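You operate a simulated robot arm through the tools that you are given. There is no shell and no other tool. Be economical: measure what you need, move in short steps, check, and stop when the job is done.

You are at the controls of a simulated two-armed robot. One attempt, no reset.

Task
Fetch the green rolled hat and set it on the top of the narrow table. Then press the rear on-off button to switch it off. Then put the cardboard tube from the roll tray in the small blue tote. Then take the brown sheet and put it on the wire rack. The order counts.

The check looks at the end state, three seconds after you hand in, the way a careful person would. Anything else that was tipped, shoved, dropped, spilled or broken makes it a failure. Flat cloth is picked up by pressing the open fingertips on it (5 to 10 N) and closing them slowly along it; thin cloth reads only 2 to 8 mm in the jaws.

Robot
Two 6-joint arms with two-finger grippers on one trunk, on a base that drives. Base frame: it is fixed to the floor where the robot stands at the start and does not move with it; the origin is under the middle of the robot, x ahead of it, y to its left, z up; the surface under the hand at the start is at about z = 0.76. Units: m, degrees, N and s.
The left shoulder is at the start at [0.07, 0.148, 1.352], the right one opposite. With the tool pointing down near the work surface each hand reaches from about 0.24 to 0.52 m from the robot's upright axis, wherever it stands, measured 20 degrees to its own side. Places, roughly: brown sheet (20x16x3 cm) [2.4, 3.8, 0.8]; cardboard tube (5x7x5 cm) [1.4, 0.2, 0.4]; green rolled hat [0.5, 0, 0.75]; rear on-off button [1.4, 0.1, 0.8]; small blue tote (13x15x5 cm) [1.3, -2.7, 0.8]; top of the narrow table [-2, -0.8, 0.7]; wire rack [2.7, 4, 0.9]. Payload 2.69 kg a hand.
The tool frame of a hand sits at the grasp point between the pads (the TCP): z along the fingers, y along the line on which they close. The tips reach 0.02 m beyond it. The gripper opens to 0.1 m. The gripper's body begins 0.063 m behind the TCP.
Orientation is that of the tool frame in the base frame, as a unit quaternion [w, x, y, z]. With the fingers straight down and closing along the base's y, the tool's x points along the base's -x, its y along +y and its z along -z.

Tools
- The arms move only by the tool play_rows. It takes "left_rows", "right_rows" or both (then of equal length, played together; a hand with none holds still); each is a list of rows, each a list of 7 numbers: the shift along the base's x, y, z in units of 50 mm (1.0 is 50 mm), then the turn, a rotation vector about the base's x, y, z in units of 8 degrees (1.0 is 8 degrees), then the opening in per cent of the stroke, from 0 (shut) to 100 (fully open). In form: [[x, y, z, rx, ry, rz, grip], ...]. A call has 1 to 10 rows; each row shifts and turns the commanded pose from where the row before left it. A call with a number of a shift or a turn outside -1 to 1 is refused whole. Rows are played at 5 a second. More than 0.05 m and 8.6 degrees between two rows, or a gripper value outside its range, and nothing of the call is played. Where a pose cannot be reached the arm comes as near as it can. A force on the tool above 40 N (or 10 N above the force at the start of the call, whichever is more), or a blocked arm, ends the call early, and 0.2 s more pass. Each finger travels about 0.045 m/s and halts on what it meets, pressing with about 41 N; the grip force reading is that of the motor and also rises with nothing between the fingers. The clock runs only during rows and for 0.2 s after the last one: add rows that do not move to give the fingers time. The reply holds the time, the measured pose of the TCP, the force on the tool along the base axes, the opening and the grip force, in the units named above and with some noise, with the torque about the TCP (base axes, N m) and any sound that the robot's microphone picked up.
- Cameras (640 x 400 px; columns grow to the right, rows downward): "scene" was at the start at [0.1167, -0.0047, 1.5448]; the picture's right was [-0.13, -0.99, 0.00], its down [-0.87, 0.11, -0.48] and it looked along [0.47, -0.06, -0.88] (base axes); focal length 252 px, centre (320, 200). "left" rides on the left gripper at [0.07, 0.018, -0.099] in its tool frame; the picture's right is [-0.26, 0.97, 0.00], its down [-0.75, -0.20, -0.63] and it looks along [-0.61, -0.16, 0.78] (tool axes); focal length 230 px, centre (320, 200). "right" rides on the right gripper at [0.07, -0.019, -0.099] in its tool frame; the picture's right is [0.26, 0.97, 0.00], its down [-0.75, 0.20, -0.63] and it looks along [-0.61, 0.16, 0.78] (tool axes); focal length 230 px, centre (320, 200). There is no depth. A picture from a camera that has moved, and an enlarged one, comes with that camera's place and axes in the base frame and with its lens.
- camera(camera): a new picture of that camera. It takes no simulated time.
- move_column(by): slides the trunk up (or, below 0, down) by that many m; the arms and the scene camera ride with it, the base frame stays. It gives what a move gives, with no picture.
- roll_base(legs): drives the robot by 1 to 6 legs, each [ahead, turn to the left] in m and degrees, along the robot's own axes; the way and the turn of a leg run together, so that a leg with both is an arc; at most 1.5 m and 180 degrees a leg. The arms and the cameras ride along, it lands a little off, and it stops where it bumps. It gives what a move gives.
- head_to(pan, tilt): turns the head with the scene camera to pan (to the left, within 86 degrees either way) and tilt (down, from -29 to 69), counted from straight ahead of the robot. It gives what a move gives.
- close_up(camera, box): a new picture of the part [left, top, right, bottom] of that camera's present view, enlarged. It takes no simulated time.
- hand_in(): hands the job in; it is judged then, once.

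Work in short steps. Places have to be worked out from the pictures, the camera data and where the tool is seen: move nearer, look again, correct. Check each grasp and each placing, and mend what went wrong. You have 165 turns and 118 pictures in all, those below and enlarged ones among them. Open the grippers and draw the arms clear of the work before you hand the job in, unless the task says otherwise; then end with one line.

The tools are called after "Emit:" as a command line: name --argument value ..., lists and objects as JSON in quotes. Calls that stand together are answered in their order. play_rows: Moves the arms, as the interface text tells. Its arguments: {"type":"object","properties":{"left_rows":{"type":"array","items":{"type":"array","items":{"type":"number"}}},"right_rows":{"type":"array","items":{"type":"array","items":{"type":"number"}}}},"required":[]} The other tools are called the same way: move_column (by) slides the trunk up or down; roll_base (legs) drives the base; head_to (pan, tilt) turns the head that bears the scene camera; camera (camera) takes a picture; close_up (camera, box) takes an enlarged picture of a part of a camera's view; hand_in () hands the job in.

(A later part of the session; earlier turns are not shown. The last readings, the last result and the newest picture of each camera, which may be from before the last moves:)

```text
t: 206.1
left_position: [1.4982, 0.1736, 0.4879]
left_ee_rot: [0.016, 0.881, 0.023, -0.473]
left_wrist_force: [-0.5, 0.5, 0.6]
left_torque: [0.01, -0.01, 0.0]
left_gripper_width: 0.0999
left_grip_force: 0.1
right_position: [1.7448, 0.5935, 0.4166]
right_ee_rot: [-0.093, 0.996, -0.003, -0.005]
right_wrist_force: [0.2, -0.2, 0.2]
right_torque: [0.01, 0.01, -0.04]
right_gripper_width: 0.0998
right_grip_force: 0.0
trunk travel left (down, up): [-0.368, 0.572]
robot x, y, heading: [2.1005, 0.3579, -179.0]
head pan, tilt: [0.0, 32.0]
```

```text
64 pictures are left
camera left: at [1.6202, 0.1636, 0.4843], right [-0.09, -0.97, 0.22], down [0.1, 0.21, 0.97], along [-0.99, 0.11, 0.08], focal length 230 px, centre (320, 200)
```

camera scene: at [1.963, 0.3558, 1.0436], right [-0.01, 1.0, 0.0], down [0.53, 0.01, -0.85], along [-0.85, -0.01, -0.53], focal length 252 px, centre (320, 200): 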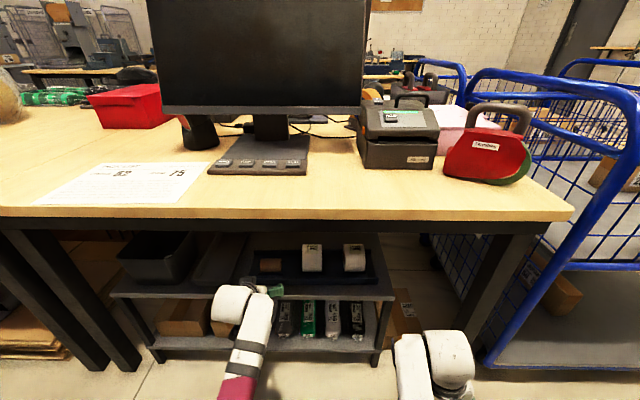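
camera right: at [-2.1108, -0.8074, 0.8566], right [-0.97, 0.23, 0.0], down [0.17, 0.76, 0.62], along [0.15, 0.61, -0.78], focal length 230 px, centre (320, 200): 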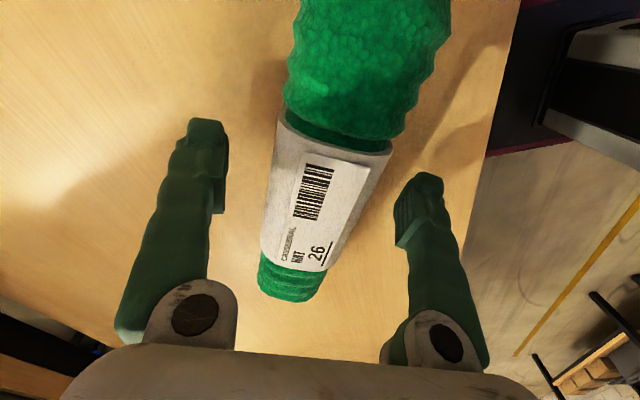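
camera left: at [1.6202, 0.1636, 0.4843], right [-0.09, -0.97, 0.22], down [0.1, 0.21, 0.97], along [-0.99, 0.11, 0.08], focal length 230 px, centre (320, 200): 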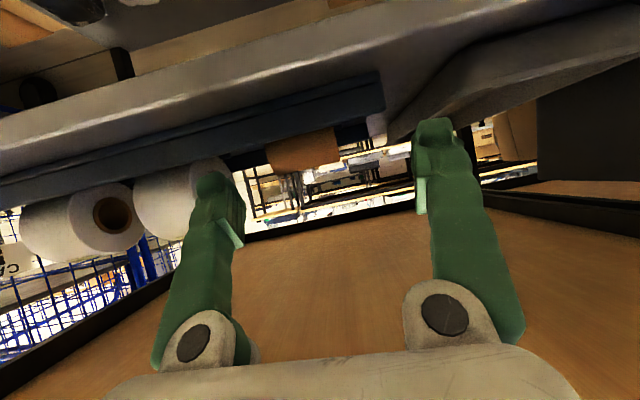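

The tube is ≈2 cm to +y of the hand axis and I'm 1 cm higher than wanted. Small correction with yaw fix.

Emit:
play_rows --left_rows '[[0, 0.2, -0.1, 0, -0.08, -0.2, 100], [0, 0.2, -0.1, 0, -0.08, -0.2, 100], [0, 0, 0, 0, 0, 0, 100]]'

Emit:
camera --camera "left"

```text
t: 207.1
left_position: [1.5016, 0.1776, 0.4698]
left_ee_rot: [0.02, 0.889, -0.001, -0.458]
left_wrist_force: [0.3, 0.3, 0.0]
left_torque: [-0.02, 0.0, 0.02]
left_gripper_width: 0.0999
left_grip_force: 0.1
right_position: [1.7443, 0.5939, 0.4186]
right_ee_rot: [-0.093, 0.996, -0.004, -0.006]
right_wrist_force: [-0.9, 0.1, 0.4]
right_torque: [-0.04, -0.01, -0.02]
right_gripper_width: 0.0999
right_grip_force: 0.0
trunk travel left (down, up): [-0.368, 0.572]
robot x, y, heading: [2.1002, 0.3551, -179.3]
head pan, tilt: [0.0, 32.0]
stopped in row 3 (left hand): the arm was blocked; the commanded pose is now the measured one
```

```text
63 pictures are left
camera left: at [1.6222, 0.1613, 0.472], right [-0.13, -0.96, 0.24], down [0.07, 0.24, 0.97], along [-0.99, 0.15, 0.04], focal length 230 px, centre (320, 200)
```

left: 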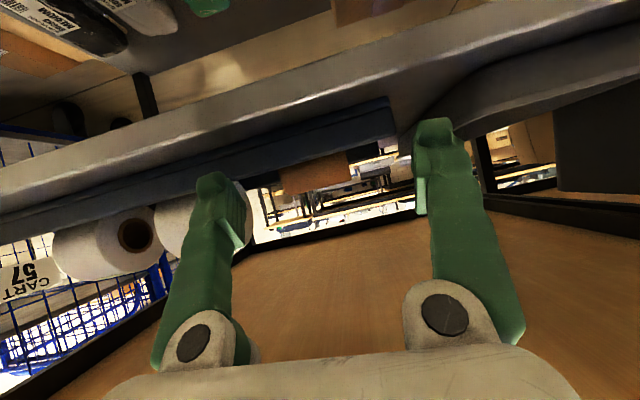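

The arm can't move further inward, so I do the 15 mm sideways with the base: back straight out, jog, and check the line-up before going in.

Emit:
roll_base --legs '[[-0.1, 0], [0, 8.5], [-0.1, 0], [0, -8]]'

Emit:
roll_base --legs '[[0.2, 0]]'

Emit:
camera --camera "left"

```text
t: 210.2
left_position: [1.7071, 0.1851, 0.468]
left_ee_rot: [0.024, 0.89, 0.006, -0.455]
left_wrist_force: [0.8, 0.1, -0.5]
left_torque: [-0.02, 0.0, -0.01]
left_gripper_width: 0.1001
left_grip_force: 0.1
right_position: [1.9424, 0.6057, 0.417]
right_ee_rot: [-0.092, 0.996, 0.005, -0.007]
right_wrist_force: [-0.1, 0.0, -1.0]
right_torque: [0.01, 0.0, 0.01]
right_gripper_width: 0.0999
right_grip_force: 0.1
trunk travel left (down, up): [-0.368, 0.572]
robot x, y, heading: [2.3038, 0.3719, -178.0]
head pan, tilt: [0.0, 32.0]
```

```text
t: 211.8
left_position: [1.504, 0.1794, 0.4677]
left_ee_rot: [0.024, 0.89, 0.006, -0.455]
left_wrist_force: [-0.1, -0.2, 0.0]
left_torque: [-0.04, -0.01, -0.01]
left_gripper_width: 0.0999
left_grip_force: 0.1
right_position: [1.7386, 0.6015, 0.4175]
right_ee_rot: [-0.093, 0.996, 0.004, -0.006]
right_wrist_force: [0.4, -0.1, 0.1]
right_torque: [-0.03, -0.01, 0.0]
right_gripper_width: 0.0998
right_grip_force: 0.0
trunk travel left (down, up): [-0.368, 0.572]
robot x, y, heading: [2.0944, 0.3725, -178.2]
head pan, tilt: [0.0, 32.0]
```

```text
62 pictures are left
camera left: at [1.6253, 0.1661, 0.469], right [-0.12, -0.96, 0.24], down [0.06, 0.24, 0.97], along [-0.99, 0.13, 0.03], focal length 230 px, centre (320, 200)
```

left: 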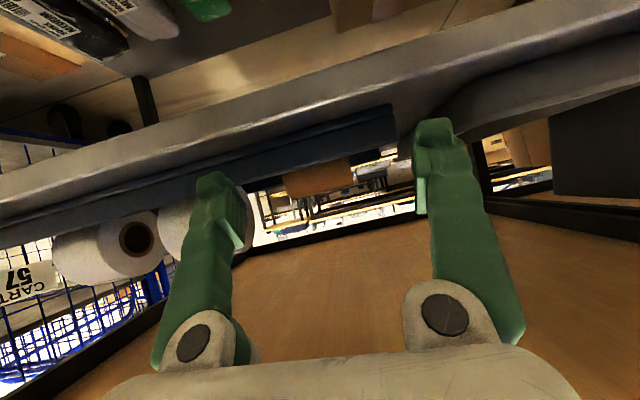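

A right turn of 1.3° will bring the hand to y≈0.193. I raise the trunk 2 cm to clear the rim, turn, and move in 6 cm first.

Emit:
move_column --by 0.02

Emit:
roll_base --legs '[[0, -1.4]]'

Emit:
roll_base --legs '[[0.055, 0]]'

Emit:
camera --camera "left"

Emit:
close_up --camera "scene" --box '[140, 190, 420, 365]'

```text
t: 212.5
left_position: [1.5029, 0.1793, 0.4872]
left_ee_rot: [0.024, 0.89, 0.005, -0.455]
left_wrist_force: [-0.6, -0.4, -1.1]
left_torque: [0.0, 0.0, -0.03]
left_gripper_width: 0.0998
left_grip_force: 0.0
right_position: [1.7387, 0.6017, 0.439]
right_ee_rot: [-0.092, 0.996, 0.004, -0.007]
right_wrist_force: [0.5, -0.1, -0.1]
right_torque: [-0.02, 0.01, 0.0]
right_gripper_width: 0.1002
right_grip_force: 0.1
trunk travel left (down, up): [-0.388, 0.552]
robot x, y, heading: [2.1018, 0.367, -178.2]
head pan, tilt: [0.0, 32.0]
```

```text
t: 213.2
left_position: [1.5007, 0.193, 0.4869]
left_ee_rot: [0.019, 0.89, -0.006, -0.456]
left_wrist_force: [0.1, -1.3, 0.2]
left_torque: [-0.03, 0.03, 0.0]
left_gripper_width: 0.1
left_grip_force: 0.0
right_position: [1.7441, 0.6097, 0.437]
right_ee_rot: [-0.093, 0.996, -0.008, -0.005]
right_wrist_force: [0.5, -0.4, 0.0]
right_torque: [0.0, -0.04, 0.03]
right_gripper_width: 0.1
right_grip_force: 0.1
trunk travel left (down, up): [-0.388, 0.552]
robot x, y, heading: [2.0978, 0.3653, -179.7]
head pan, tilt: [0.0, 32.0]
```

```text
t: 214.2
left_position: [1.443, 0.1931, 0.4865]
left_ee_rot: [0.018, 0.891, -0.006, -0.454]
left_wrist_force: [0.1, -0.2, -0.8]
left_torque: [0.01, 0.0, -0.02]
left_gripper_width: 0.1001
left_grip_force: 0.1
right_position: [1.6888, 0.6099, 0.4382]
right_ee_rot: [-0.093, 0.996, -0.009, -0.005]
right_wrist_force: [0.9, -0.1, 0.5]
right_torque: [0.02, -0.01, -0.03]
right_gripper_width: 0.1002
right_grip_force: 0.1
trunk travel left (down, up): [-0.388, 0.552]
robot x, y, heading: [2.043, 0.3675, -179.9]
head pan, tilt: [0.0, 32.0]
```

```text
61 pictures are left
camera left: at [1.5648, 0.177, 0.4888], right [-0.14, -0.96, 0.25], down [0.07, 0.24, 0.97], along [-0.99, 0.16, 0.03], focal length 230 px, centre (320, 200)
```

left: 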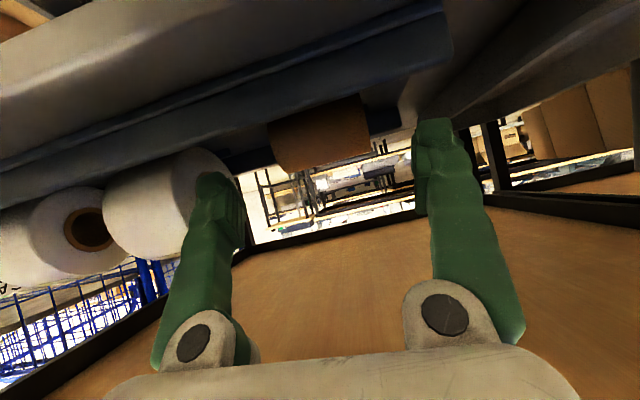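

```text
2.29 times, centred on (280, 278) of scene
camera zoom: at [1.9049, 0.37, 1.0634], right [0.0, 1.0, 0.0], down [0.53, 0.0, -0.85], along [-0.85, 0.0, -0.53], focal length 575 px, centre (411, 23)
```

zoom: 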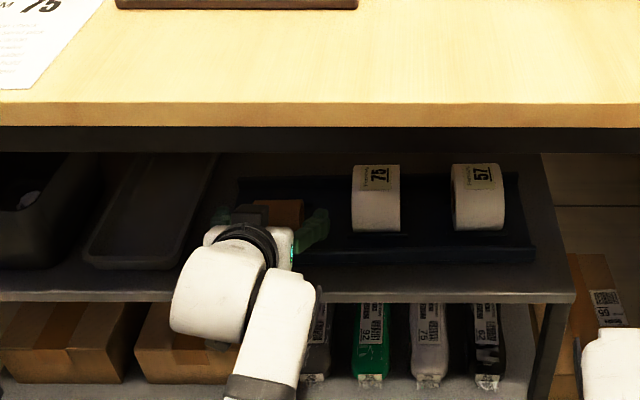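

Fingers straddle the tube well (tube ≈[1.403, 0.193, 0.45]). Forward 4 cm, then trunk down 3 cm.

Emit:
roll_base --legs '[[0.042, 0]]'

Emit:
move_column --by -0.028

Emit:
camera --camera "left"

```text
t: 215.1
left_position: [1.4022, 0.1938, 0.4857]
left_ee_rot: [0.018, 0.891, -0.006, -0.454]
left_wrist_force: [-0.4, 0.0, -1.1]
left_torque: [0.0, 0.0, -0.04]
left_gripper_width: 0.1
left_grip_force: 0.0
right_position: [1.6483, 0.6085, 0.4387]
right_ee_rot: [-0.093, 0.996, -0.008, -0.004]
right_wrist_force: [-0.4, 0.5, -0.3]
right_torque: [-0.01, -0.01, -0.01]
right_gripper_width: 0.1001
right_grip_force: 0.0
trunk travel left (down, up): [-0.388, 0.552]
robot x, y, heading: [1.9986, 0.3683, -179.9]
head pan, tilt: [0.0, 32.0]
```

```text
t: 215.8
left_position: [1.4023, 0.1923, 0.4602]
left_ee_rot: [0.018, 0.89, -0.006, -0.455]
left_wrist_force: [0.1, 0.1, 0.2]
left_torque: [0.03, 0.01, -0.02]
left_gripper_width: 0.0995
left_grip_force: 0.0
right_position: [1.6469, 0.61, 0.4107]
right_ee_rot: [-0.093, 0.996, -0.009, -0.004]
right_wrist_force: [0.2, -0.2, -0.3]
right_torque: [-0.01, 0.02, -0.02]
right_gripper_width: 0.0998
right_grip_force: 0.0
trunk travel left (down, up): [-0.36, 0.58]
robot x, y, heading: [2.0006, 0.3673, -179.9]
head pan, tilt: [0.0, 32.0]
```

```text
59 pictures are left
camera left: at [1.5235, 0.1769, 0.4613], right [-0.14, -0.96, 0.25], down [0.07, 0.24, 0.97], along [-0.99, 0.16, 0.03], focal length 230 px, centre (320, 200)
```

left: 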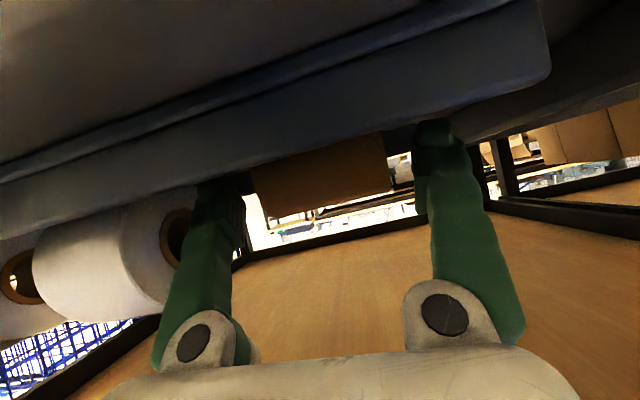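

The tube is right at the grasp point. Close.

Emit:
play_rows --left_rows '[[0, 0, 0, 0, 0, 0, 80], [0, 0, 0, 0, 0, 0, 65], [0, 0, 0, 0, 0, 0, 60], [0, 0, 0, 0, 0, 0, 55], [0, 0, 0, 0, 0, 0, 55]]'

Emit:
camera --camera "left"

```text
t: 217.0
left_position: [1.4019, 0.1951, 0.4591]
left_ee_rot: [0.018, 0.89, -0.006, -0.455]
left_wrist_force: [-0.5, -0.4, 0.1]
left_torque: [0.02, -0.01, 0.01]
left_gripper_width: 0.0601
left_grip_force: 40.5
right_position: [1.6479, 0.6093, 0.409]
right_ee_rot: [-0.094, 0.996, -0.008, -0.005]
right_wrist_force: [0.2, 0.9, 0.1]
right_torque: [0.0, -0.02, -0.01]
right_gripper_width: 0.1002
right_grip_force: 0.0
trunk travel left (down, up): [-0.36, 0.58]
robot x, y, heading: [2.0031, 0.3674, -179.5]
head pan, tilt: [0.0, 32.0]
```

```text
58 pictures are left
camera left: at [1.5234, 0.1769, 0.4613], right [-0.14, -0.96, 0.25], down [0.07, 0.24, 0.97], along [-0.99, 0.16, 0.03], focal length 230 px, centre (320, 200)
```

left: 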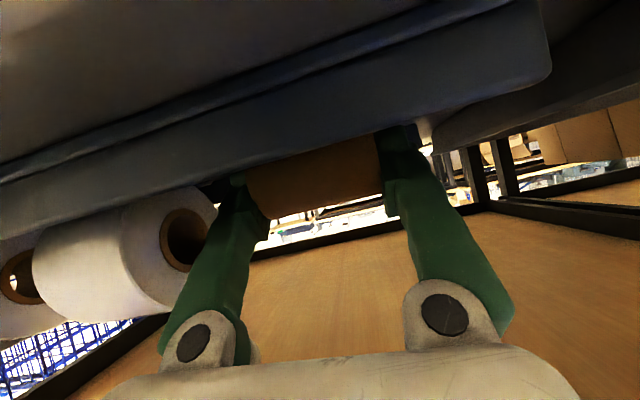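

Held at 60 mm with 40 N. I keep the squeeze, raise the trunk 3.5 cm to clear the rim, and back straight out.

Emit:
play_rows --left_rows '[[0, 0, 0, 0, 0, 0, 45], [0, 0, 0, 0, 0, 0, 45]]'

Emit:
move_column --by 0.035

Emit:
camera --camera "left"

```text
t: 217.6
left_position: [1.4021, 0.1931, 0.4604]
left_ee_rot: [0.018, 0.89, -0.006, -0.455]
left_wrist_force: [-0.8, -0.8, 0.1]
left_torque: [0.06, 0.04, -0.03]
left_gripper_width: 0.0593
left_grip_force: 40.7
right_position: [1.6471, 0.6092, 0.41]
right_ee_rot: [-0.093, 0.996, -0.009, -0.006]
right_wrist_force: [-0.7, 0.3, 0.2]
right_torque: [-0.04, 0.01, 0.0]
right_gripper_width: 0.0999
right_grip_force: 0.0
trunk travel left (down, up): [-0.36, 0.58]
robot x, y, heading: [2.0014, 0.3642, -180.1]
head pan, tilt: [0.0, 32.0]
```

```text
t: 218.4
left_position: [1.4018, 0.1943, 0.4946]
left_ee_rot: [0.018, 0.89, -0.006, -0.455]
left_wrist_force: [-0.2, -0.1, -0.4]
left_torque: [0.01, 0.03, 0.01]
left_gripper_width: 0.0596
left_grip_force: 41.1
right_position: [1.6475, 0.6103, 0.4447]
right_ee_rot: [-0.092, 0.996, -0.009, -0.005]
right_wrist_force: [0.6, 0.5, 0.2]
right_torque: [0.0, 0.03, -0.01]
right_gripper_width: 0.0999
right_grip_force: 0.1
trunk travel left (down, up): [-0.395, 0.545]
robot x, y, heading: [2.0012, 0.3681, -179.7]
head pan, tilt: [0.0, 32.0]
```

```text
57 pictures are left
camera left: at [1.5234, 0.1769, 0.4961], right [-0.14, -0.96, 0.25], down [0.07, 0.24, 0.97], along [-0.99, 0.16, 0.03], focal length 230 px, centre (320, 200)
```

left: 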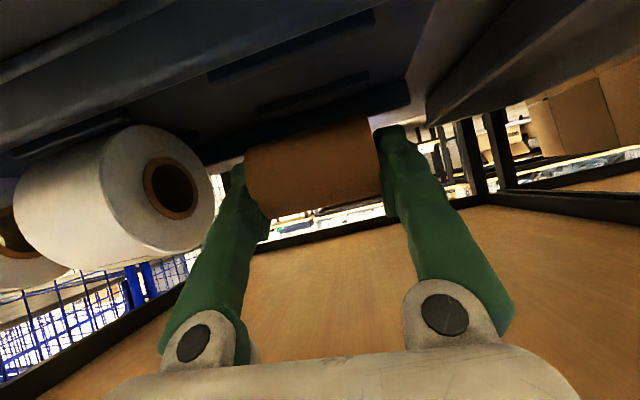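

Lifted and held. Another 1.5 cm for rim clearance, then back out 0.35 m and raise the trunk.

Emit:
move_column --by 0.015

Emit:
roll_base --legs '[[-0.38, 0]]'

Emit:
move_column --by 0.4

Emit:
move_column --by 0.12

Emit:
camera --camera "scene"

```text
t: 219.0
left_position: [1.4026, 0.1933, 0.5093]
left_ee_rot: [0.018, 0.89, -0.006, -0.455]
left_wrist_force: [0.3, 0.4, 0.4]
left_torque: [-0.02, -0.02, -0.01]
left_gripper_width: 0.0593
left_grip_force: 40.7
right_position: [1.6469, 0.6099, 0.4607]
right_ee_rot: [-0.094, 0.996, -0.008, -0.005]
right_wrist_force: [0.1, 0.9, -0.3]
right_torque: [0.01, 0.0, 0.0]
right_gripper_width: 0.1
right_grip_force: 0.1
trunk travel left (down, up): [-0.41, 0.53]
robot x, y, heading: [2.0004, 0.3674, -179.8]
head pan, tilt: [0.0, 32.0]
```

```text
t: 221.4
left_position: [1.7759, 0.1963, 0.5095]
left_ee_rot: [0.018, 0.89, -0.007, -0.455]
left_wrist_force: [-0.3, -0.5, -0.3]
left_torque: [-0.01, -0.03, 0.0]
left_gripper_width: 0.0594
left_grip_force: 40.7
right_position: [2.0221, 0.6116, 0.461]
right_ee_rot: [-0.093, 0.996, -0.01, -0.005]
right_wrist_force: [-0.2, -0.8, 0.5]
right_torque: [-0.02, 0.01, 0.0]
right_gripper_width: 0.1
right_grip_force: 0.0
trunk travel left (down, up): [-0.41, 0.53]
robot x, y, heading: [2.3729, 0.3654, 179.9]
head pan, tilt: [0.0, 32.0]
```

```text
t: 225.2
left_position: [1.7749, 0.1963, 0.9088]
left_ee_rot: [0.018, 0.891, -0.008, -0.454]
left_wrist_force: [-0.9, 0.0, 0.0]
left_torque: [-0.01, 0.0, 0.01]
left_gripper_width: 0.0593
left_grip_force: 40.9
right_position: [2.0224, 0.6121, 0.8605]
right_ee_rot: [-0.093, 0.996, -0.009, -0.006]
right_wrist_force: [0.1, -0.1, 0.2]
right_torque: [-0.03, 0.02, -0.01]
right_gripper_width: 0.1002
right_grip_force: 0.2
trunk travel left (down, up): [-0.81, 0.13]
robot x, y, heading: [2.3742, 0.3685, 179.9]
head pan, tilt: [0.0, 32.0]
```

```text
t: 226.7
left_position: [1.7742, 0.1972, 1.0292]
left_ee_rot: [0.018, 0.89, -0.007, -0.455]
left_wrist_force: [-0.3, -0.1, 0.7]
left_torque: [0.02, 0.03, 0.05]
left_gripper_width: 0.0596
left_grip_force: 41.4
right_position: [2.022, 0.6114, 0.9803]
right_ee_rot: [-0.093, 0.996, -0.01, -0.006]
right_wrist_force: [-0.2, 0.0, -0.3]
right_torque: [0.03, -0.04, -0.02]
right_gripper_width: 0.1
right_grip_force: 0.1
trunk travel left (down, up): [-0.93, 0.01]
robot x, y, heading: [2.3731, 0.3679, 180.2]
head pan, tilt: [0.0, 32.0]
```

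```text
56 pictures are left
camera scene: at [2.2373, 0.3709, 1.6055], right [0.0, 1.0, 0.0], down [0.53, 0.0, -0.85], along [-0.85, 0.0, -0.53], focal length 252 px, centre (320, 200)
```

scene: 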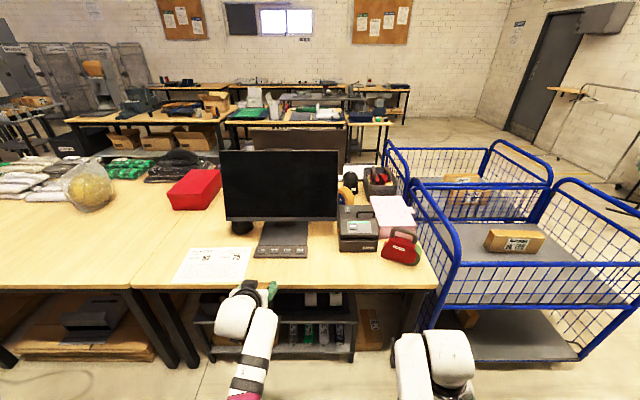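

Tube in hand, monitor off. Before driving toward y −2.7, I look left down the aisle for the trolley seen earlier.

Emit:
head_to --pan 70 --tilt 30

Emit:
camera --camera "scene"

```text
t: 228.1
left_position: [1.7751, 0.1971, 1.0292]
left_ee_rot: [0.018, 0.89, -0.008, -0.455]
left_wrist_force: [-0.8, -0.6, -0.9]
left_torque: [0.0, -0.02, -0.01]
left_gripper_width: 0.0595
left_grip_force: 40.2
right_position: [2.0219, 0.6126, 0.9806]
right_ee_rot: [-0.093, 0.996, -0.01, -0.005]
right_wrist_force: [-0.1, -0.1, -0.4]
right_torque: [-0.02, -0.01, -0.03]
right_gripper_width: 0.1
right_grip_force: 0.1
trunk travel left (down, up): [-0.93, 0.01]
robot x, y, heading: [2.3725, 0.3664, 179.8]
head pan, tilt: [70.0, 30.0]
```

```text
55 pictures are left
camera scene: at [2.2959, 0.2859, 1.6087], right [-0.94, 0.34, 0.0], down [0.17, 0.47, -0.87], along [-0.3, -0.81, -0.5], focal length 252 px, centre (320, 200)
```

scene: 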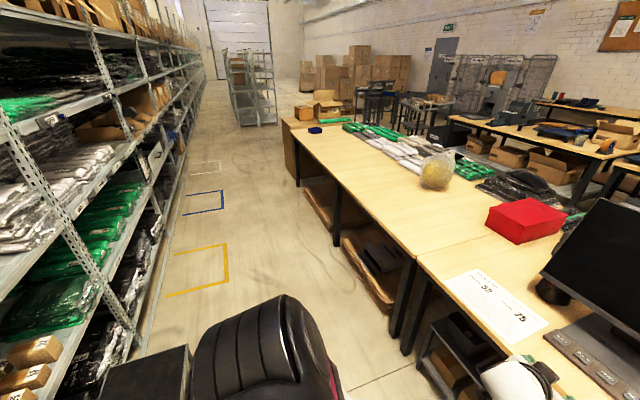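

The blue tote is at the table's far end (≈[1.24, −2.78]); a dark trolley stands near [2.7, −0.4]. I move to x≈2.05 first, then drive down to y≈−2.55.

Emit:
roll_base --legs '[[0.32, 0], [0, 90], [1.5, 0], [1.42, 0]]'

Emit:
head_to --pan -60 --tilt 40

Emit:
camera --camera "scene"

```text
t: 247.8
left_position: [2.1065, -3.1809, 1.0299]
left_ee_rot: [0.325, 0.653, 0.606, -0.318]
left_wrist_force: [0.2, -0.5, -0.9]
left_torque: [-0.01, 0.0, -0.02]
left_gripper_width: 0.0598
left_grip_force: 41.1
right_position: [1.7052, -2.9119, 0.9801]
right_ee_rot: [-0.063, 0.731, 0.676, -0.068]
right_wrist_force: [0.2, 0.3, -0.4]
right_torque: [0.0, 0.02, -0.04]
right_gripper_width: 0.1004
right_grip_force: 0.0
trunk travel left (down, up): [-0.93, 0.01]
robot x, y, heading: [1.9717, -2.5732, -93.4]
head pan, tilt: [70.0, 30.0]
```

```text
t: 250.0
left_position: [2.1078, -3.1819, 1.03]
left_ee_rot: [0.326, 0.652, 0.607, -0.318]
left_wrist_force: [0.6, 0.8, 0.0]
left_torque: [-0.01, -0.04, 0.03]
left_gripper_width: 0.0596
left_grip_force: 41.5
right_position: [1.7055, -2.9132, 0.9814]
right_ee_rot: [-0.064, 0.731, 0.676, -0.068]
right_wrist_force: [0.2, 0.8, 0.1]
right_torque: [-0.01, -0.01, 0.05]
right_gripper_width: 0.1001
right_grip_force: 0.0
trunk travel left (down, up): [-0.93, 0.01]
robot x, y, heading: [1.9713, -2.5742, -93.3]
head pan, tilt: [-60.0, 40.0]
```

```text
54 pictures are left
camera scene: at [1.8931, -2.6574, 1.5934], right [-0.45, 0.89, 0.0], down [0.57, 0.29, -0.77], along [-0.68, -0.34, -0.64], focal length 252 px, centre (320, 200)
```

scene: 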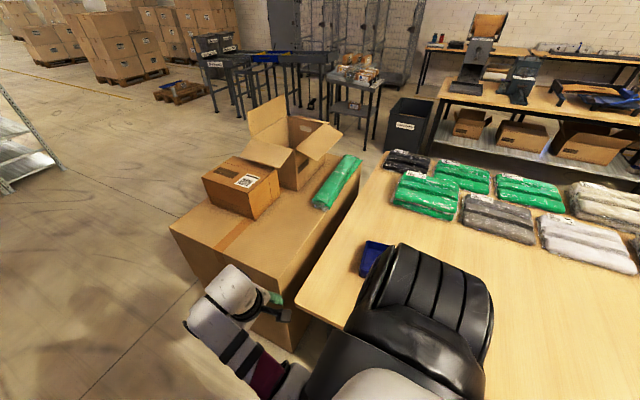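

The tote is at ≈[1.257, −2.735]. I turn right to face the table, which puts the left hand at y≈−2.74, and roll slightly nearer.

Emit:
roll_base --legs '[[0, -86.6], [0.06, 0]]'

Emit:
head_to --pan 10 --tilt 55

Emit:
camera --camera "scene"

Emit:
camera --camera "left"

```text
t: 254.6
left_position: [1.3199, -2.7579, 1.0334]
left_ee_rot: [0.026, 0.888, -0.001, -0.459]
left_wrist_force: [0.6, -0.4, -1.6]
left_torque: [0.0, 0.11, 0.05]
left_gripper_width: 0.0594
left_grip_force: 41.2
right_position: [1.5638, -2.3308, 0.9813]
right_ee_rot: [-0.096, 0.995, -0.007, -0.006]
right_wrist_force: [0.9, -0.9, -1.5]
right_torque: [0.03, 0.08, 0.02]
right_gripper_width: 0.1
right_grip_force: 0.1
trunk travel left (down, up): [-0.93, 0.01]
robot x, y, heading: [1.9113, -2.5708, -179.5]
head pan, tilt: [-60.0, 40.0]
```

```text
t: 256.0
left_position: [1.3169, -2.7582, 1.0326]
left_ee_rot: [0.027, 0.889, -0.001, -0.457]
left_wrist_force: [0.9, -0.7, -0.1]
left_torque: [0.02, 0.01, 0.0]
left_gripper_width: 0.0595
left_grip_force: 40.7
right_position: [1.5603, -2.3304, 0.98]
right_ee_rot: [-0.097, 0.995, -0.006, -0.004]
right_wrist_force: [0.3, 0.9, -0.1]
right_torque: [0.0, 0.04, -0.02]
right_gripper_width: 0.1
right_grip_force: 0.1
trunk travel left (down, up): [-0.93, 0.01]
robot x, y, heading: [1.9047, -2.5752, -179.1]
head pan, tilt: [10.0, 55.0]
```

```text
53 pictures are left
camera scene: at [1.7911, -2.5837, 1.5729], right [-0.19, 0.98, 0.0], down [0.8, 0.15, -0.57], along [-0.56, -0.11, -0.82], focal length 252 px, centre (320, 200)
```

scene: 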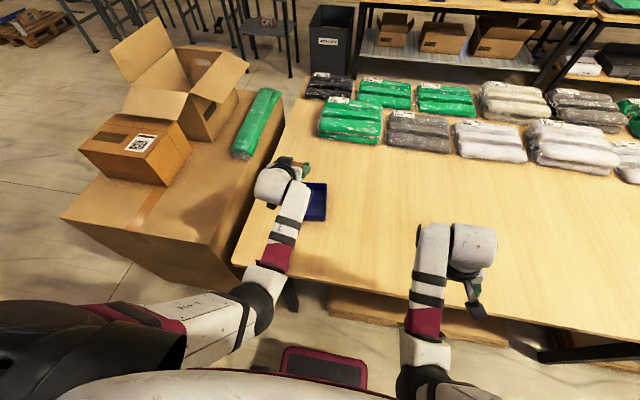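

```text
52 pictures are left
camera left: at [1.4379, -2.7729, 1.034], right [-0.13, -0.96, 0.26], down [0.07, 0.25, 0.97], along [-0.99, 0.14, 0.04], focal length 230 px, centre (320, 200)
```

left: 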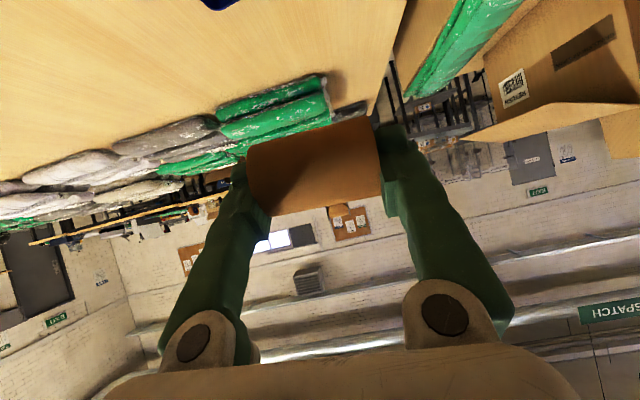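

Tote centre ≈[1.262, −2.728], rim z≈0.81. I steepen the tool to ~35° tilt at this height, then lower the trunk 0.15 m for reach (right hand stays above the table).

Emit:
play_rows --left_rows '[[0, 0.1, 0, 0.1, -0.8, -0.05, 45], [0, 0.1, 0, 0.1, -0.8, -0.05, 45], [0, 0.1, 0, 0.1, -0.8, -0.05, 45], [0, 0, 0, 0, 0, 0, 45]]'

Emit:
move_column --by -0.14

Emit:
camera --camera "left"

Emit:
camera --camera "scene"

```text
t: 257.0
left_position: [1.3147, -2.7413, 1.0309]
left_ee_rot: [0.002, 0.953, -0.005, -0.301]
left_wrist_force: [-0.4, -0.1, -0.5]
left_torque: [-0.02, 0.0, 0.01]
left_gripper_width: 0.0595
left_grip_force: 41.0
right_position: [1.5607, -2.3297, 0.9796]
right_ee_rot: [-0.096, 0.995, -0.006, -0.004]
right_wrist_force: [-0.2, 0.4, 0.2]
right_torque: [-0.02, 0.01, 0.01]
right_gripper_width: 0.0999
right_grip_force: 0.0
trunk travel left (down, up): [-0.93, 0.01]
robot x, y, heading: [1.9088, -2.5744, -179.4]
head pan, tilt: [10.0, 55.0]
```

```text
t: 258.7
left_position: [1.3157, -2.743, 0.891]
left_ee_rot: [0.002, 0.953, -0.005, -0.303]
left_wrist_force: [-0.1, -0.4, 0.3]
left_torque: [0.0, -0.02, 0.03]
left_gripper_width: 0.0594
left_grip_force: 40.9
right_position: [1.5596, -2.3296, 0.8398]
right_ee_rot: [-0.097, 0.995, -0.006, -0.004]
right_wrist_force: [-0.3, 0.0, 0.8]
right_torque: [0.05, 0.01, -0.04]
right_gripper_width: 0.0998
right_grip_force: 0.0
trunk travel left (down, up): [-0.79, 0.15]
robot x, y, heading: [1.91, -2.5735, -178.9]
head pan, tilt: [10.0, 55.0]
```

```text
51 pictures are left
camera left: at [1.4295, -2.7607, 0.9318], right [-0.22, -0.96, 0.16], down [-0.25, 0.21, 0.95], along [-0.94, 0.17, -0.28], focal length 230 px, centre (320, 200)
```

left: 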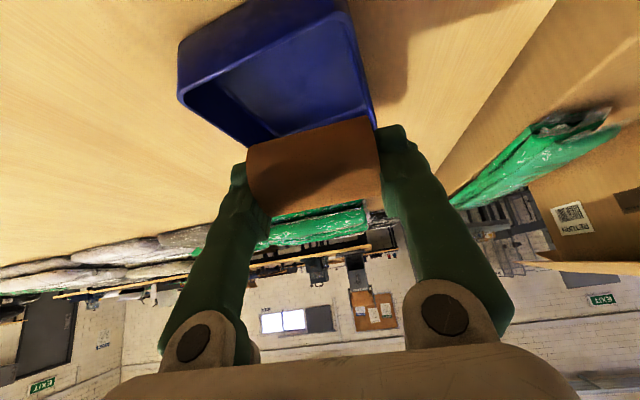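

```text
50 pictures are left
camera scene: at [1.7892, -2.5838, 1.4327], right [-0.19, 0.98, 0.0], down [0.8, 0.15, -0.57], along [-0.56, -0.11, -0.82], focal length 252 px, centre (320, 200)
```

scene: 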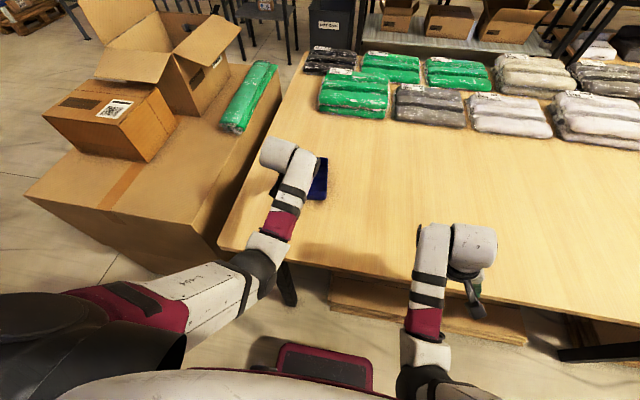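

The tote's rim spans x≈1.18…1.335, y≈−2.785…−2.66. I move the tube by (−5.5, +2) cm at this height.

Emit:
play_rows --left_rows '[[-0.4, 0.14, 0, 0, 0, 0, 45], [-0.4, 0.14, 0, 0, 0, 0, 45], [-0.3, 0.12, 0, 0, 0, 0, 45], [0, 0, 0, 0, 0, 0, 45]]'

Emit:
camera --camera "left"

Emit:
close_up --camera "scene" --box '[240, 110, 380, 200]'

```text
t: 259.7
left_position: [1.2622, -2.7229, 0.8911]
left_ee_rot: [0.002, 0.953, -0.005, -0.302]
left_wrist_force: [-0.2, 0.2, -1.0]
left_torque: [-0.02, 0.01, 0.0]
left_gripper_width: 0.0593
left_grip_force: 40.8
right_position: [1.5595, -2.3305, 0.8403]
right_ee_rot: [-0.097, 0.995, -0.005, -0.004]
right_wrist_force: [-0.9, 0.0, 0.6]
right_torque: [0.01, -0.01, 0.01]
right_gripper_width: 0.1
right_grip_force: 0.1
trunk travel left (down, up): [-0.79, 0.15]
robot x, y, heading: [1.909, -2.5747, -179.5]
head pan, tilt: [10.0, 55.0]
```

```text
49 pictures are left
camera left: at [1.3756, -2.741, 0.9319], right [-0.22, -0.96, 0.16], down [-0.25, 0.21, 0.95], along [-0.94, 0.17, -0.28], focal length 230 px, centre (320, 200)
```

left: 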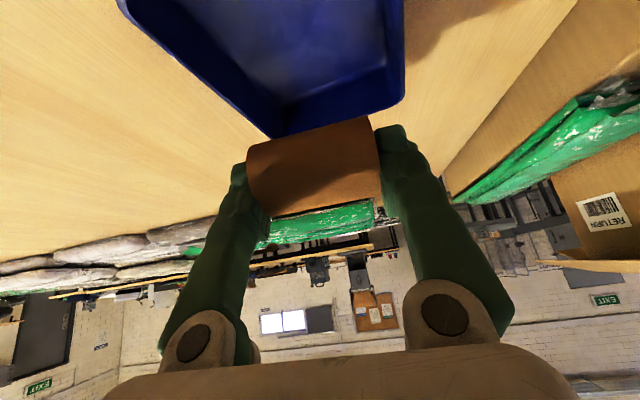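

```text
4.44 times, centred on (310, 155) of scene
camera zoom: at [1.7892, -2.5839, 1.4327], right [-0.19, 0.98, 0.0], down [0.8, 0.15, -0.57], along [-0.56, -0.11, -0.82], focal length 1118 px, centre (364, 400)
```

zoom: 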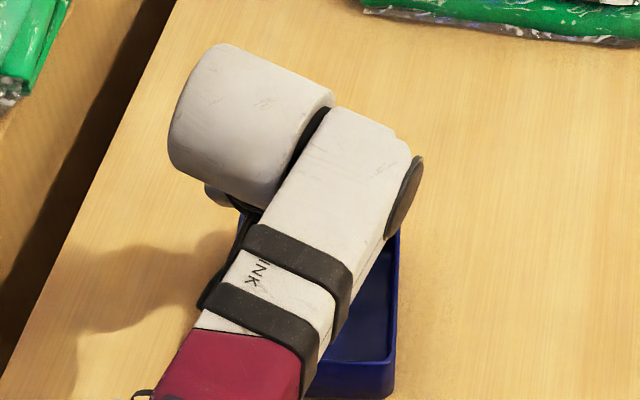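

Tote centre refines to ≈[1.268, −2.73]. I lower with the arm, adjusting (+5, −6) mm.

Emit:
play_rows --left_rows '[[0.1, -0.12, -0.4, 0, 0, 0, 45], [0, 0, -0.5, 0, 0, 0, 45], [0, 0, -0.4, 0, 0, 0, 45], [0, 0, 0, 0, 0, 0, 45]]'

Emit:
camera --camera "left"

```text
t: 260.7
left_position: [1.266, -2.7308, 0.8263]
left_ee_rot: [0.002, 0.953, -0.005, -0.302]
left_wrist_force: [0.4, 0.0, 0.4]
left_torque: [0.01, 0.01, 0.01]
left_gripper_width: 0.0596
left_grip_force: 40.9
right_position: [1.559, -2.3304, 0.8409]
right_ee_rot: [-0.096, 0.995, -0.006, -0.004]
right_wrist_force: [-0.1, 0.0, -0.4]
right_torque: [0.01, -0.01, 0.0]
right_gripper_width: 0.0998
right_grip_force: 0.0
trunk travel left (down, up): [-0.79, 0.15]
robot x, y, heading: [1.9058, -2.5739, -179.2]
head pan, tilt: [10.0, 55.0]
```

```text
47 pictures are left
camera left: at [1.3804, -2.7473, 0.8662], right [-0.22, -0.96, 0.16], down [-0.25, 0.21, 0.95], along [-0.94, 0.17, -0.28], focal length 230 px, centre (320, 200)
```

left: 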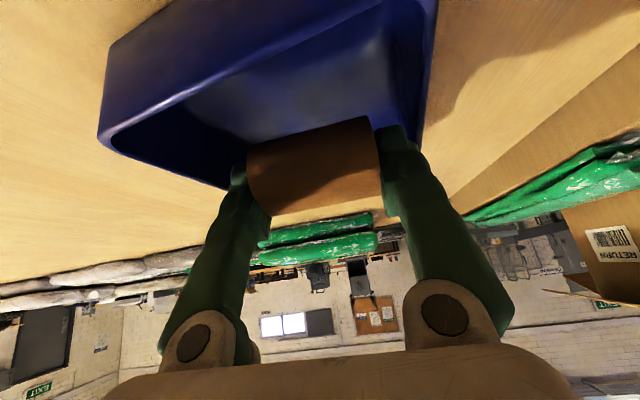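

Well centred. Lower ~2 cm more in small steps until contact or z≈0.805.

Emit:
play_rows --left_rows '[[0, 0.08, -0.16, 0, 0, 0, 45], [0, 0, -0.14, 0, 0, 0, 45], [0, 0, -0.1, 0, 0, 0, 45], [0, 0, 0, 0, 0, 0, 45]]'

Emit:
camera --camera "left"

```text
t: 261.7
left_position: [1.2654, -2.7257, 0.8056]
left_ee_rot: [0.002, 0.953, -0.006, -0.304]
left_wrist_force: [0.5, 0.1, -0.2]
left_torque: [0.01, 0.03, 0.0]
left_gripper_width: 0.0597
left_grip_force: 41.3
right_position: [1.5602, -2.3296, 0.8394]
right_ee_rot: [-0.096, 0.995, -0.006, -0.004]
right_wrist_force: [0.1, 0.3, 0.5]
right_torque: [-0.01, 0.02, -0.02]
right_gripper_width: 0.1
right_grip_force: 0.1
trunk travel left (down, up): [-0.79, 0.15]
robot x, y, heading: [1.9086, -2.5721, -179.4]
head pan, tilt: [10.0, 55.0]
```

```text
46 pictures are left
camera left: at [1.3789, -2.7428, 0.8471], right [-0.22, -0.96, 0.16], down [-0.25, 0.21, 0.95], along [-0.94, 0.17, -0.28], focal length 230 px, centre (320, 200)
```

left: 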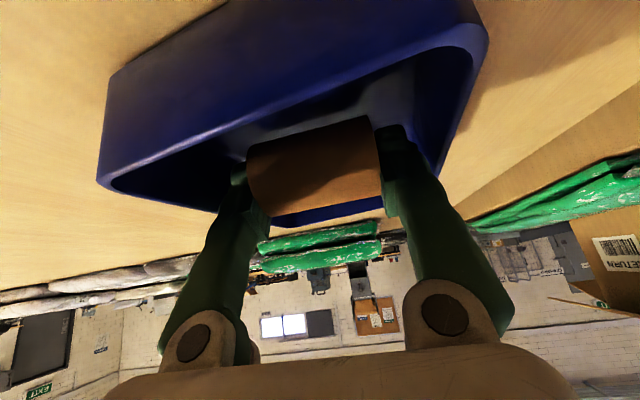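

The tube is now inside the tote, between the walls. One more centimetre, then release gently to 72 mm.

Emit:
play_rows --left_rows '[[0, 0, -0.1, 0, 0, 0, 45], [0, 0, -0.08, 0, 0, 0, 45], [0, 0, 0, 0, 0, 0, 45]]'

Emit:
play_rows --left_rows '[[0, 0, 0, 0, 0, 0, 62], [0, 0, 0, 0, 0, 0, 68], [0, 0, 0, 0, 0, 0, 72], [0, 0, 0, 0, 0, 0, 72]]'

Emit:
camera --camera "left"

```text
t: 262.5
left_position: [1.2666, -2.724, 0.7974]
left_ee_rot: [0.002, 0.953, -0.006, -0.302]
left_wrist_force: [0.3, -0.6, 0.2]
left_torque: [-0.02, 0.04, 0.03]
left_gripper_width: 0.0596
left_grip_force: 40.7
right_position: [1.5598, -2.3301, 0.8401]
right_ee_rot: [-0.096, 0.995, -0.006, -0.004]
right_wrist_force: [-0.5, 0.1, 0.0]
right_torque: [-0.01, 0.0, -0.02]
right_gripper_width: 0.1
right_grip_force: 0.1
trunk travel left (down, up): [-0.79, 0.15]
robot x, y, heading: [1.9087, -2.5768, -179.3]
head pan, tilt: [10.0, 55.0]
```

```text
t: 263.5
left_position: [1.265, -2.724, 0.7967]
left_ee_rot: [0.002, 0.953, -0.005, -0.303]
left_wrist_force: [0.5, -0.8, 0.0]
left_torque: [0.01, -0.01, 0.03]
left_gripper_width: 0.072
left_grip_force: 0.1
right_position: [1.5606, -2.33, 0.8403]
right_ee_rot: [-0.097, 0.995, -0.006, -0.004]
right_wrist_force: [0.9, 0.9, 0.1]
right_torque: [0.0, -0.01, -0.03]
right_gripper_width: 0.1
right_grip_force: 0.0
trunk travel left (down, up): [-0.79, 0.15]
robot x, y, heading: [1.9046, -2.5732, -179.2]
head pan, tilt: [10.0, 55.0]
```

```text
45 pictures are left
camera left: at [1.3793, -2.7419, 0.8379], right [-0.22, -0.96, 0.16], down [-0.25, 0.21, 0.95], along [-0.94, 0.17, -0.28], focal length 230 px, centre (320, 200)
```

left: 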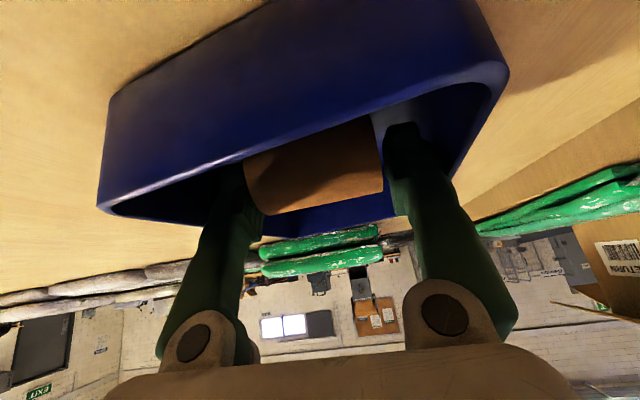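

Released. I rise straight up with the trunk and look back into the tote.

Emit:
move_column --by 0.14

Emit:
play_rows --left_rows '[[0.6, 0, 0.4, 0, 0, 0, 72], [0.8, 0, 0.4, 0, -0.6, 0, 72], [0.8, 0, 0, 0, -0.8, 0, 72], [0, 0, 0, 0, -0.8, 0, 72], [0, 0, 0, 0, -0.8, 0, 72], [0, 0, 0, 0, 0, 0, 72]]'

Emit:
camera --camera "left"

```text
t: 265.2
left_position: [1.265, -2.7245, 0.9367]
left_ee_rot: [0.002, 0.953, -0.005, -0.302]
left_wrist_force: [0.1, 0.6, 0.1]
left_torque: [-0.02, -0.03, -0.01]
left_gripper_width: 0.0721
left_grip_force: 0.0
right_position: [1.5606, -2.3308, 0.9792]
right_ee_rot: [-0.097, 0.995, -0.005, -0.003]
right_wrist_force: [0.0, -0.4, 0.0]
right_torque: [0.01, -0.03, 0.0]
right_gripper_width: 0.0998
right_grip_force: 0.2
trunk travel left (down, up): [-0.93, 0.01]
robot x, y, heading: [1.9095, -2.5759, -179.2]
head pan, tilt: [10.0, 55.0]
```

```text
t: 266.6
left_position: [1.3759, -2.7236, 0.9765]
left_ee_rot: [0.001, 0.995, -0.005, -0.097]
left_wrist_force: [0.0, -0.7, 0.1]
left_torque: [0.01, 0.03, 0.01]
left_gripper_width: 0.072
left_grip_force: 0.1
right_position: [1.5607, -2.329, 0.9805]
right_ee_rot: [-0.096, 0.995, -0.006, -0.005]
right_wrist_force: [0.5, -0.4, 0.5]
right_torque: [-0.01, -0.01, -0.01]
right_gripper_width: 0.0999
right_grip_force: 0.0
trunk travel left (down, up): [-0.93, 0.01]
robot x, y, heading: [1.9089, -2.5721, -179.5]
head pan, tilt: [10.0, 55.0]
```

```text
44 pictures are left
camera left: at [1.4636, -2.7415, 1.0607], right [-0.26, -0.96, 0.05], down [-0.61, 0.21, 0.76], along [-0.75, 0.17, -0.65], focal length 230 px, centre (320, 200)
```

left: 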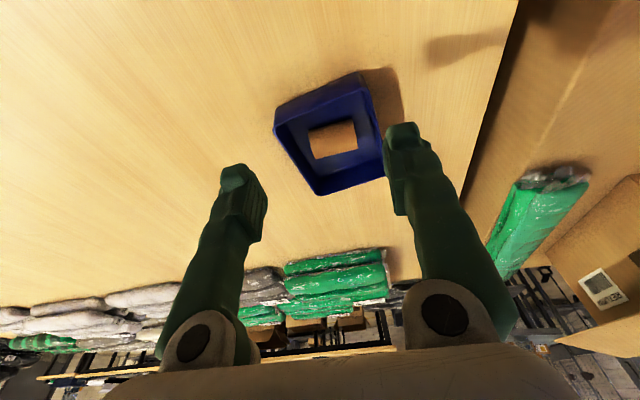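

The tube is in the tote. Now to the brown sheet: back to x≈2.05, turn to +y and drive up the rear aisle.

Emit:
roll_base --legs '[[-0.13, 0], [0, -91], [1.5, 0], [1.5, 0]]'

Emit:
head_to --pan 0 --tilt 25

Emit:
camera --camera "scene"

```text
t: 285.6
left_position: [1.8129, 0.9416, 0.9765]
left_ee_rot: [-0.069, 0.704, -0.703, -0.071]
left_wrist_force: [0.4, -0.7, -0.4]
left_torque: [-0.01, 0.01, -0.01]
left_gripper_width: 0.072
left_grip_force: 0.1
right_position: [2.2088, 0.7612, 0.9804]
right_ee_rot: [-0.072, 0.704, -0.703, 0.065]
right_wrist_force: [-0.3, 0.0, -0.7]
right_torque: [0.04, -0.03, -0.03]
right_gripper_width: 0.1
right_grip_force: 0.1
trunk travel left (down, up): [-0.93, 0.01]
robot x, y, heading: [1.9689, 0.4112, 91.4]
head pan, tilt: [10.0, 55.0]
```

```text
t: 286.6
left_position: [1.8137, 0.9405, 0.9754]
left_ee_rot: [-0.068, 0.705, -0.703, -0.071]
left_wrist_force: [-0.1, -0.1, -0.8]
left_torque: [0.05, 0.0, -0.02]
left_gripper_width: 0.0716
left_grip_force: 0.1
right_position: [2.21, 0.762, 0.98]
right_ee_rot: [0.071, -0.704, 0.704, -0.066]
right_wrist_force: [0.0, -0.8, -0.7]
right_torque: [-0.02, 0.02, 0.04]
right_gripper_width: 0.1002
right_grip_force: 0.1
trunk travel left (down, up): [-0.93, 0.01]
robot x, y, heading: [1.972, 0.4148, 91.6]
head pan, tilt: [0.0, 25.0]
```

```text
43 pictures are left
camera scene: at [1.9693, 0.5568, 1.6166], right [1.0, 0.03, 0.0], down [0.01, -0.42, -0.91], along [-0.02, 0.91, -0.42], focal length 252 px, centre (320, 200)
```

scene: 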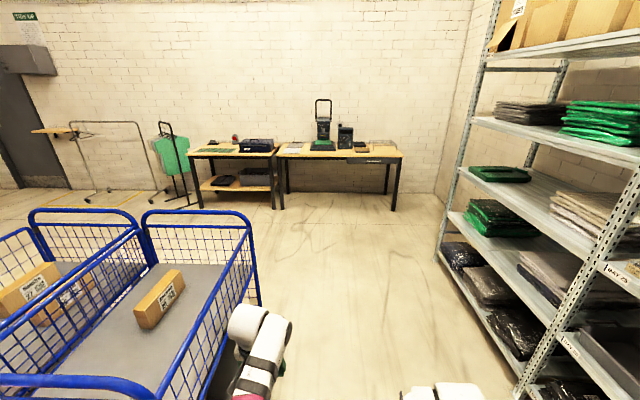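

The way ahead is clear; I veer right to x≈2.3 to keep the elbow off the cart, then go to y≈2.95.

Emit:
roll_base --legs '[[0, -25], [0.8, 0], [0, 23.5], [1.4, 0], [0.35, 0]]'

Emit:
head_to --pan -5 --tilt 45

Emit:
camera --camera "scene"

```text
t: 301.9
left_position: [2.1926, 3.4379, 0.9788]
left_ee_rot: [0.071, -0.688, 0.719, 0.069]
left_wrist_force: [0.1, 0.0, -0.6]
left_torque: [-0.01, -0.01, 0.0]
left_gripper_width: 0.0721
left_grip_force: 0.0
right_position: [2.5805, 3.2409, 0.9797]
right_ee_rot: [0.069, -0.688, 0.719, -0.067]
right_wrist_force: [0.4, 0.3, -0.2]
right_torque: [0.02, -0.03, -0.02]
right_gripper_width: 0.0998
right_grip_force: 0.0
trunk travel left (down, up): [-0.93, 0.01]
robot x, y, heading: [2.3253, 2.901, 88.9]
head pan, tilt: [0.0, 25.0]
```

```text
t: 302.7
left_position: [2.1911, 3.4423, 0.9763]
left_ee_rot: [0.069, -0.688, 0.719, 0.069]
left_wrist_force: [0.2, -0.4, 0.2]
left_torque: [0.0, 0.02, -0.02]
left_gripper_width: 0.0719
left_grip_force: 0.1
right_position: [2.5806, 3.2437, 0.9795]
right_ee_rot: [0.07, -0.688, 0.719, -0.067]
right_wrist_force: [0.5, 0.6, 0.1]
right_torque: [-0.03, 0.01, -0.01]
right_gripper_width: 0.1002
right_grip_force: 0.0
trunk travel left (down, up): [-0.93, 0.01]
robot x, y, heading: [2.323, 2.9037, 88.6]
head pan, tilt: [-5.0, 45.0]
```

```text
42 pictures are left
camera scene: at [2.337, 3.039, 1.5861], right [0.99, -0.11, 0.0], down [-0.08, -0.7, -0.71], along [0.08, 0.7, -0.71], focal length 252 px, centre (320, 200)
```

scene: 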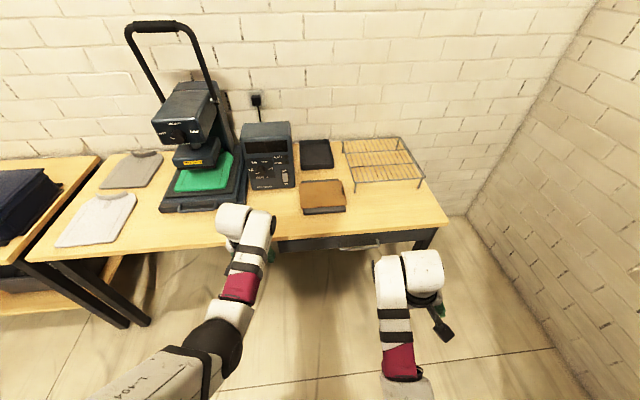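

Emit:
close_up --camera "scene" --box '[230, 110, 450, 248]'

```text
2.90 times, centred on (340, 179) of scene
camera zoom: at [2.337, 3.039, 1.5861], right [0.99, -0.11, 0.0], down [-0.08, -0.7, -0.71], along [0.08, 0.7, -0.71], focal length 729 px, centre (262, 261)
```

zoom: 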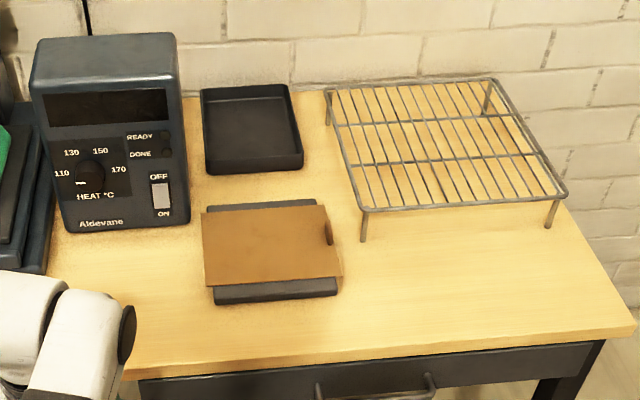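

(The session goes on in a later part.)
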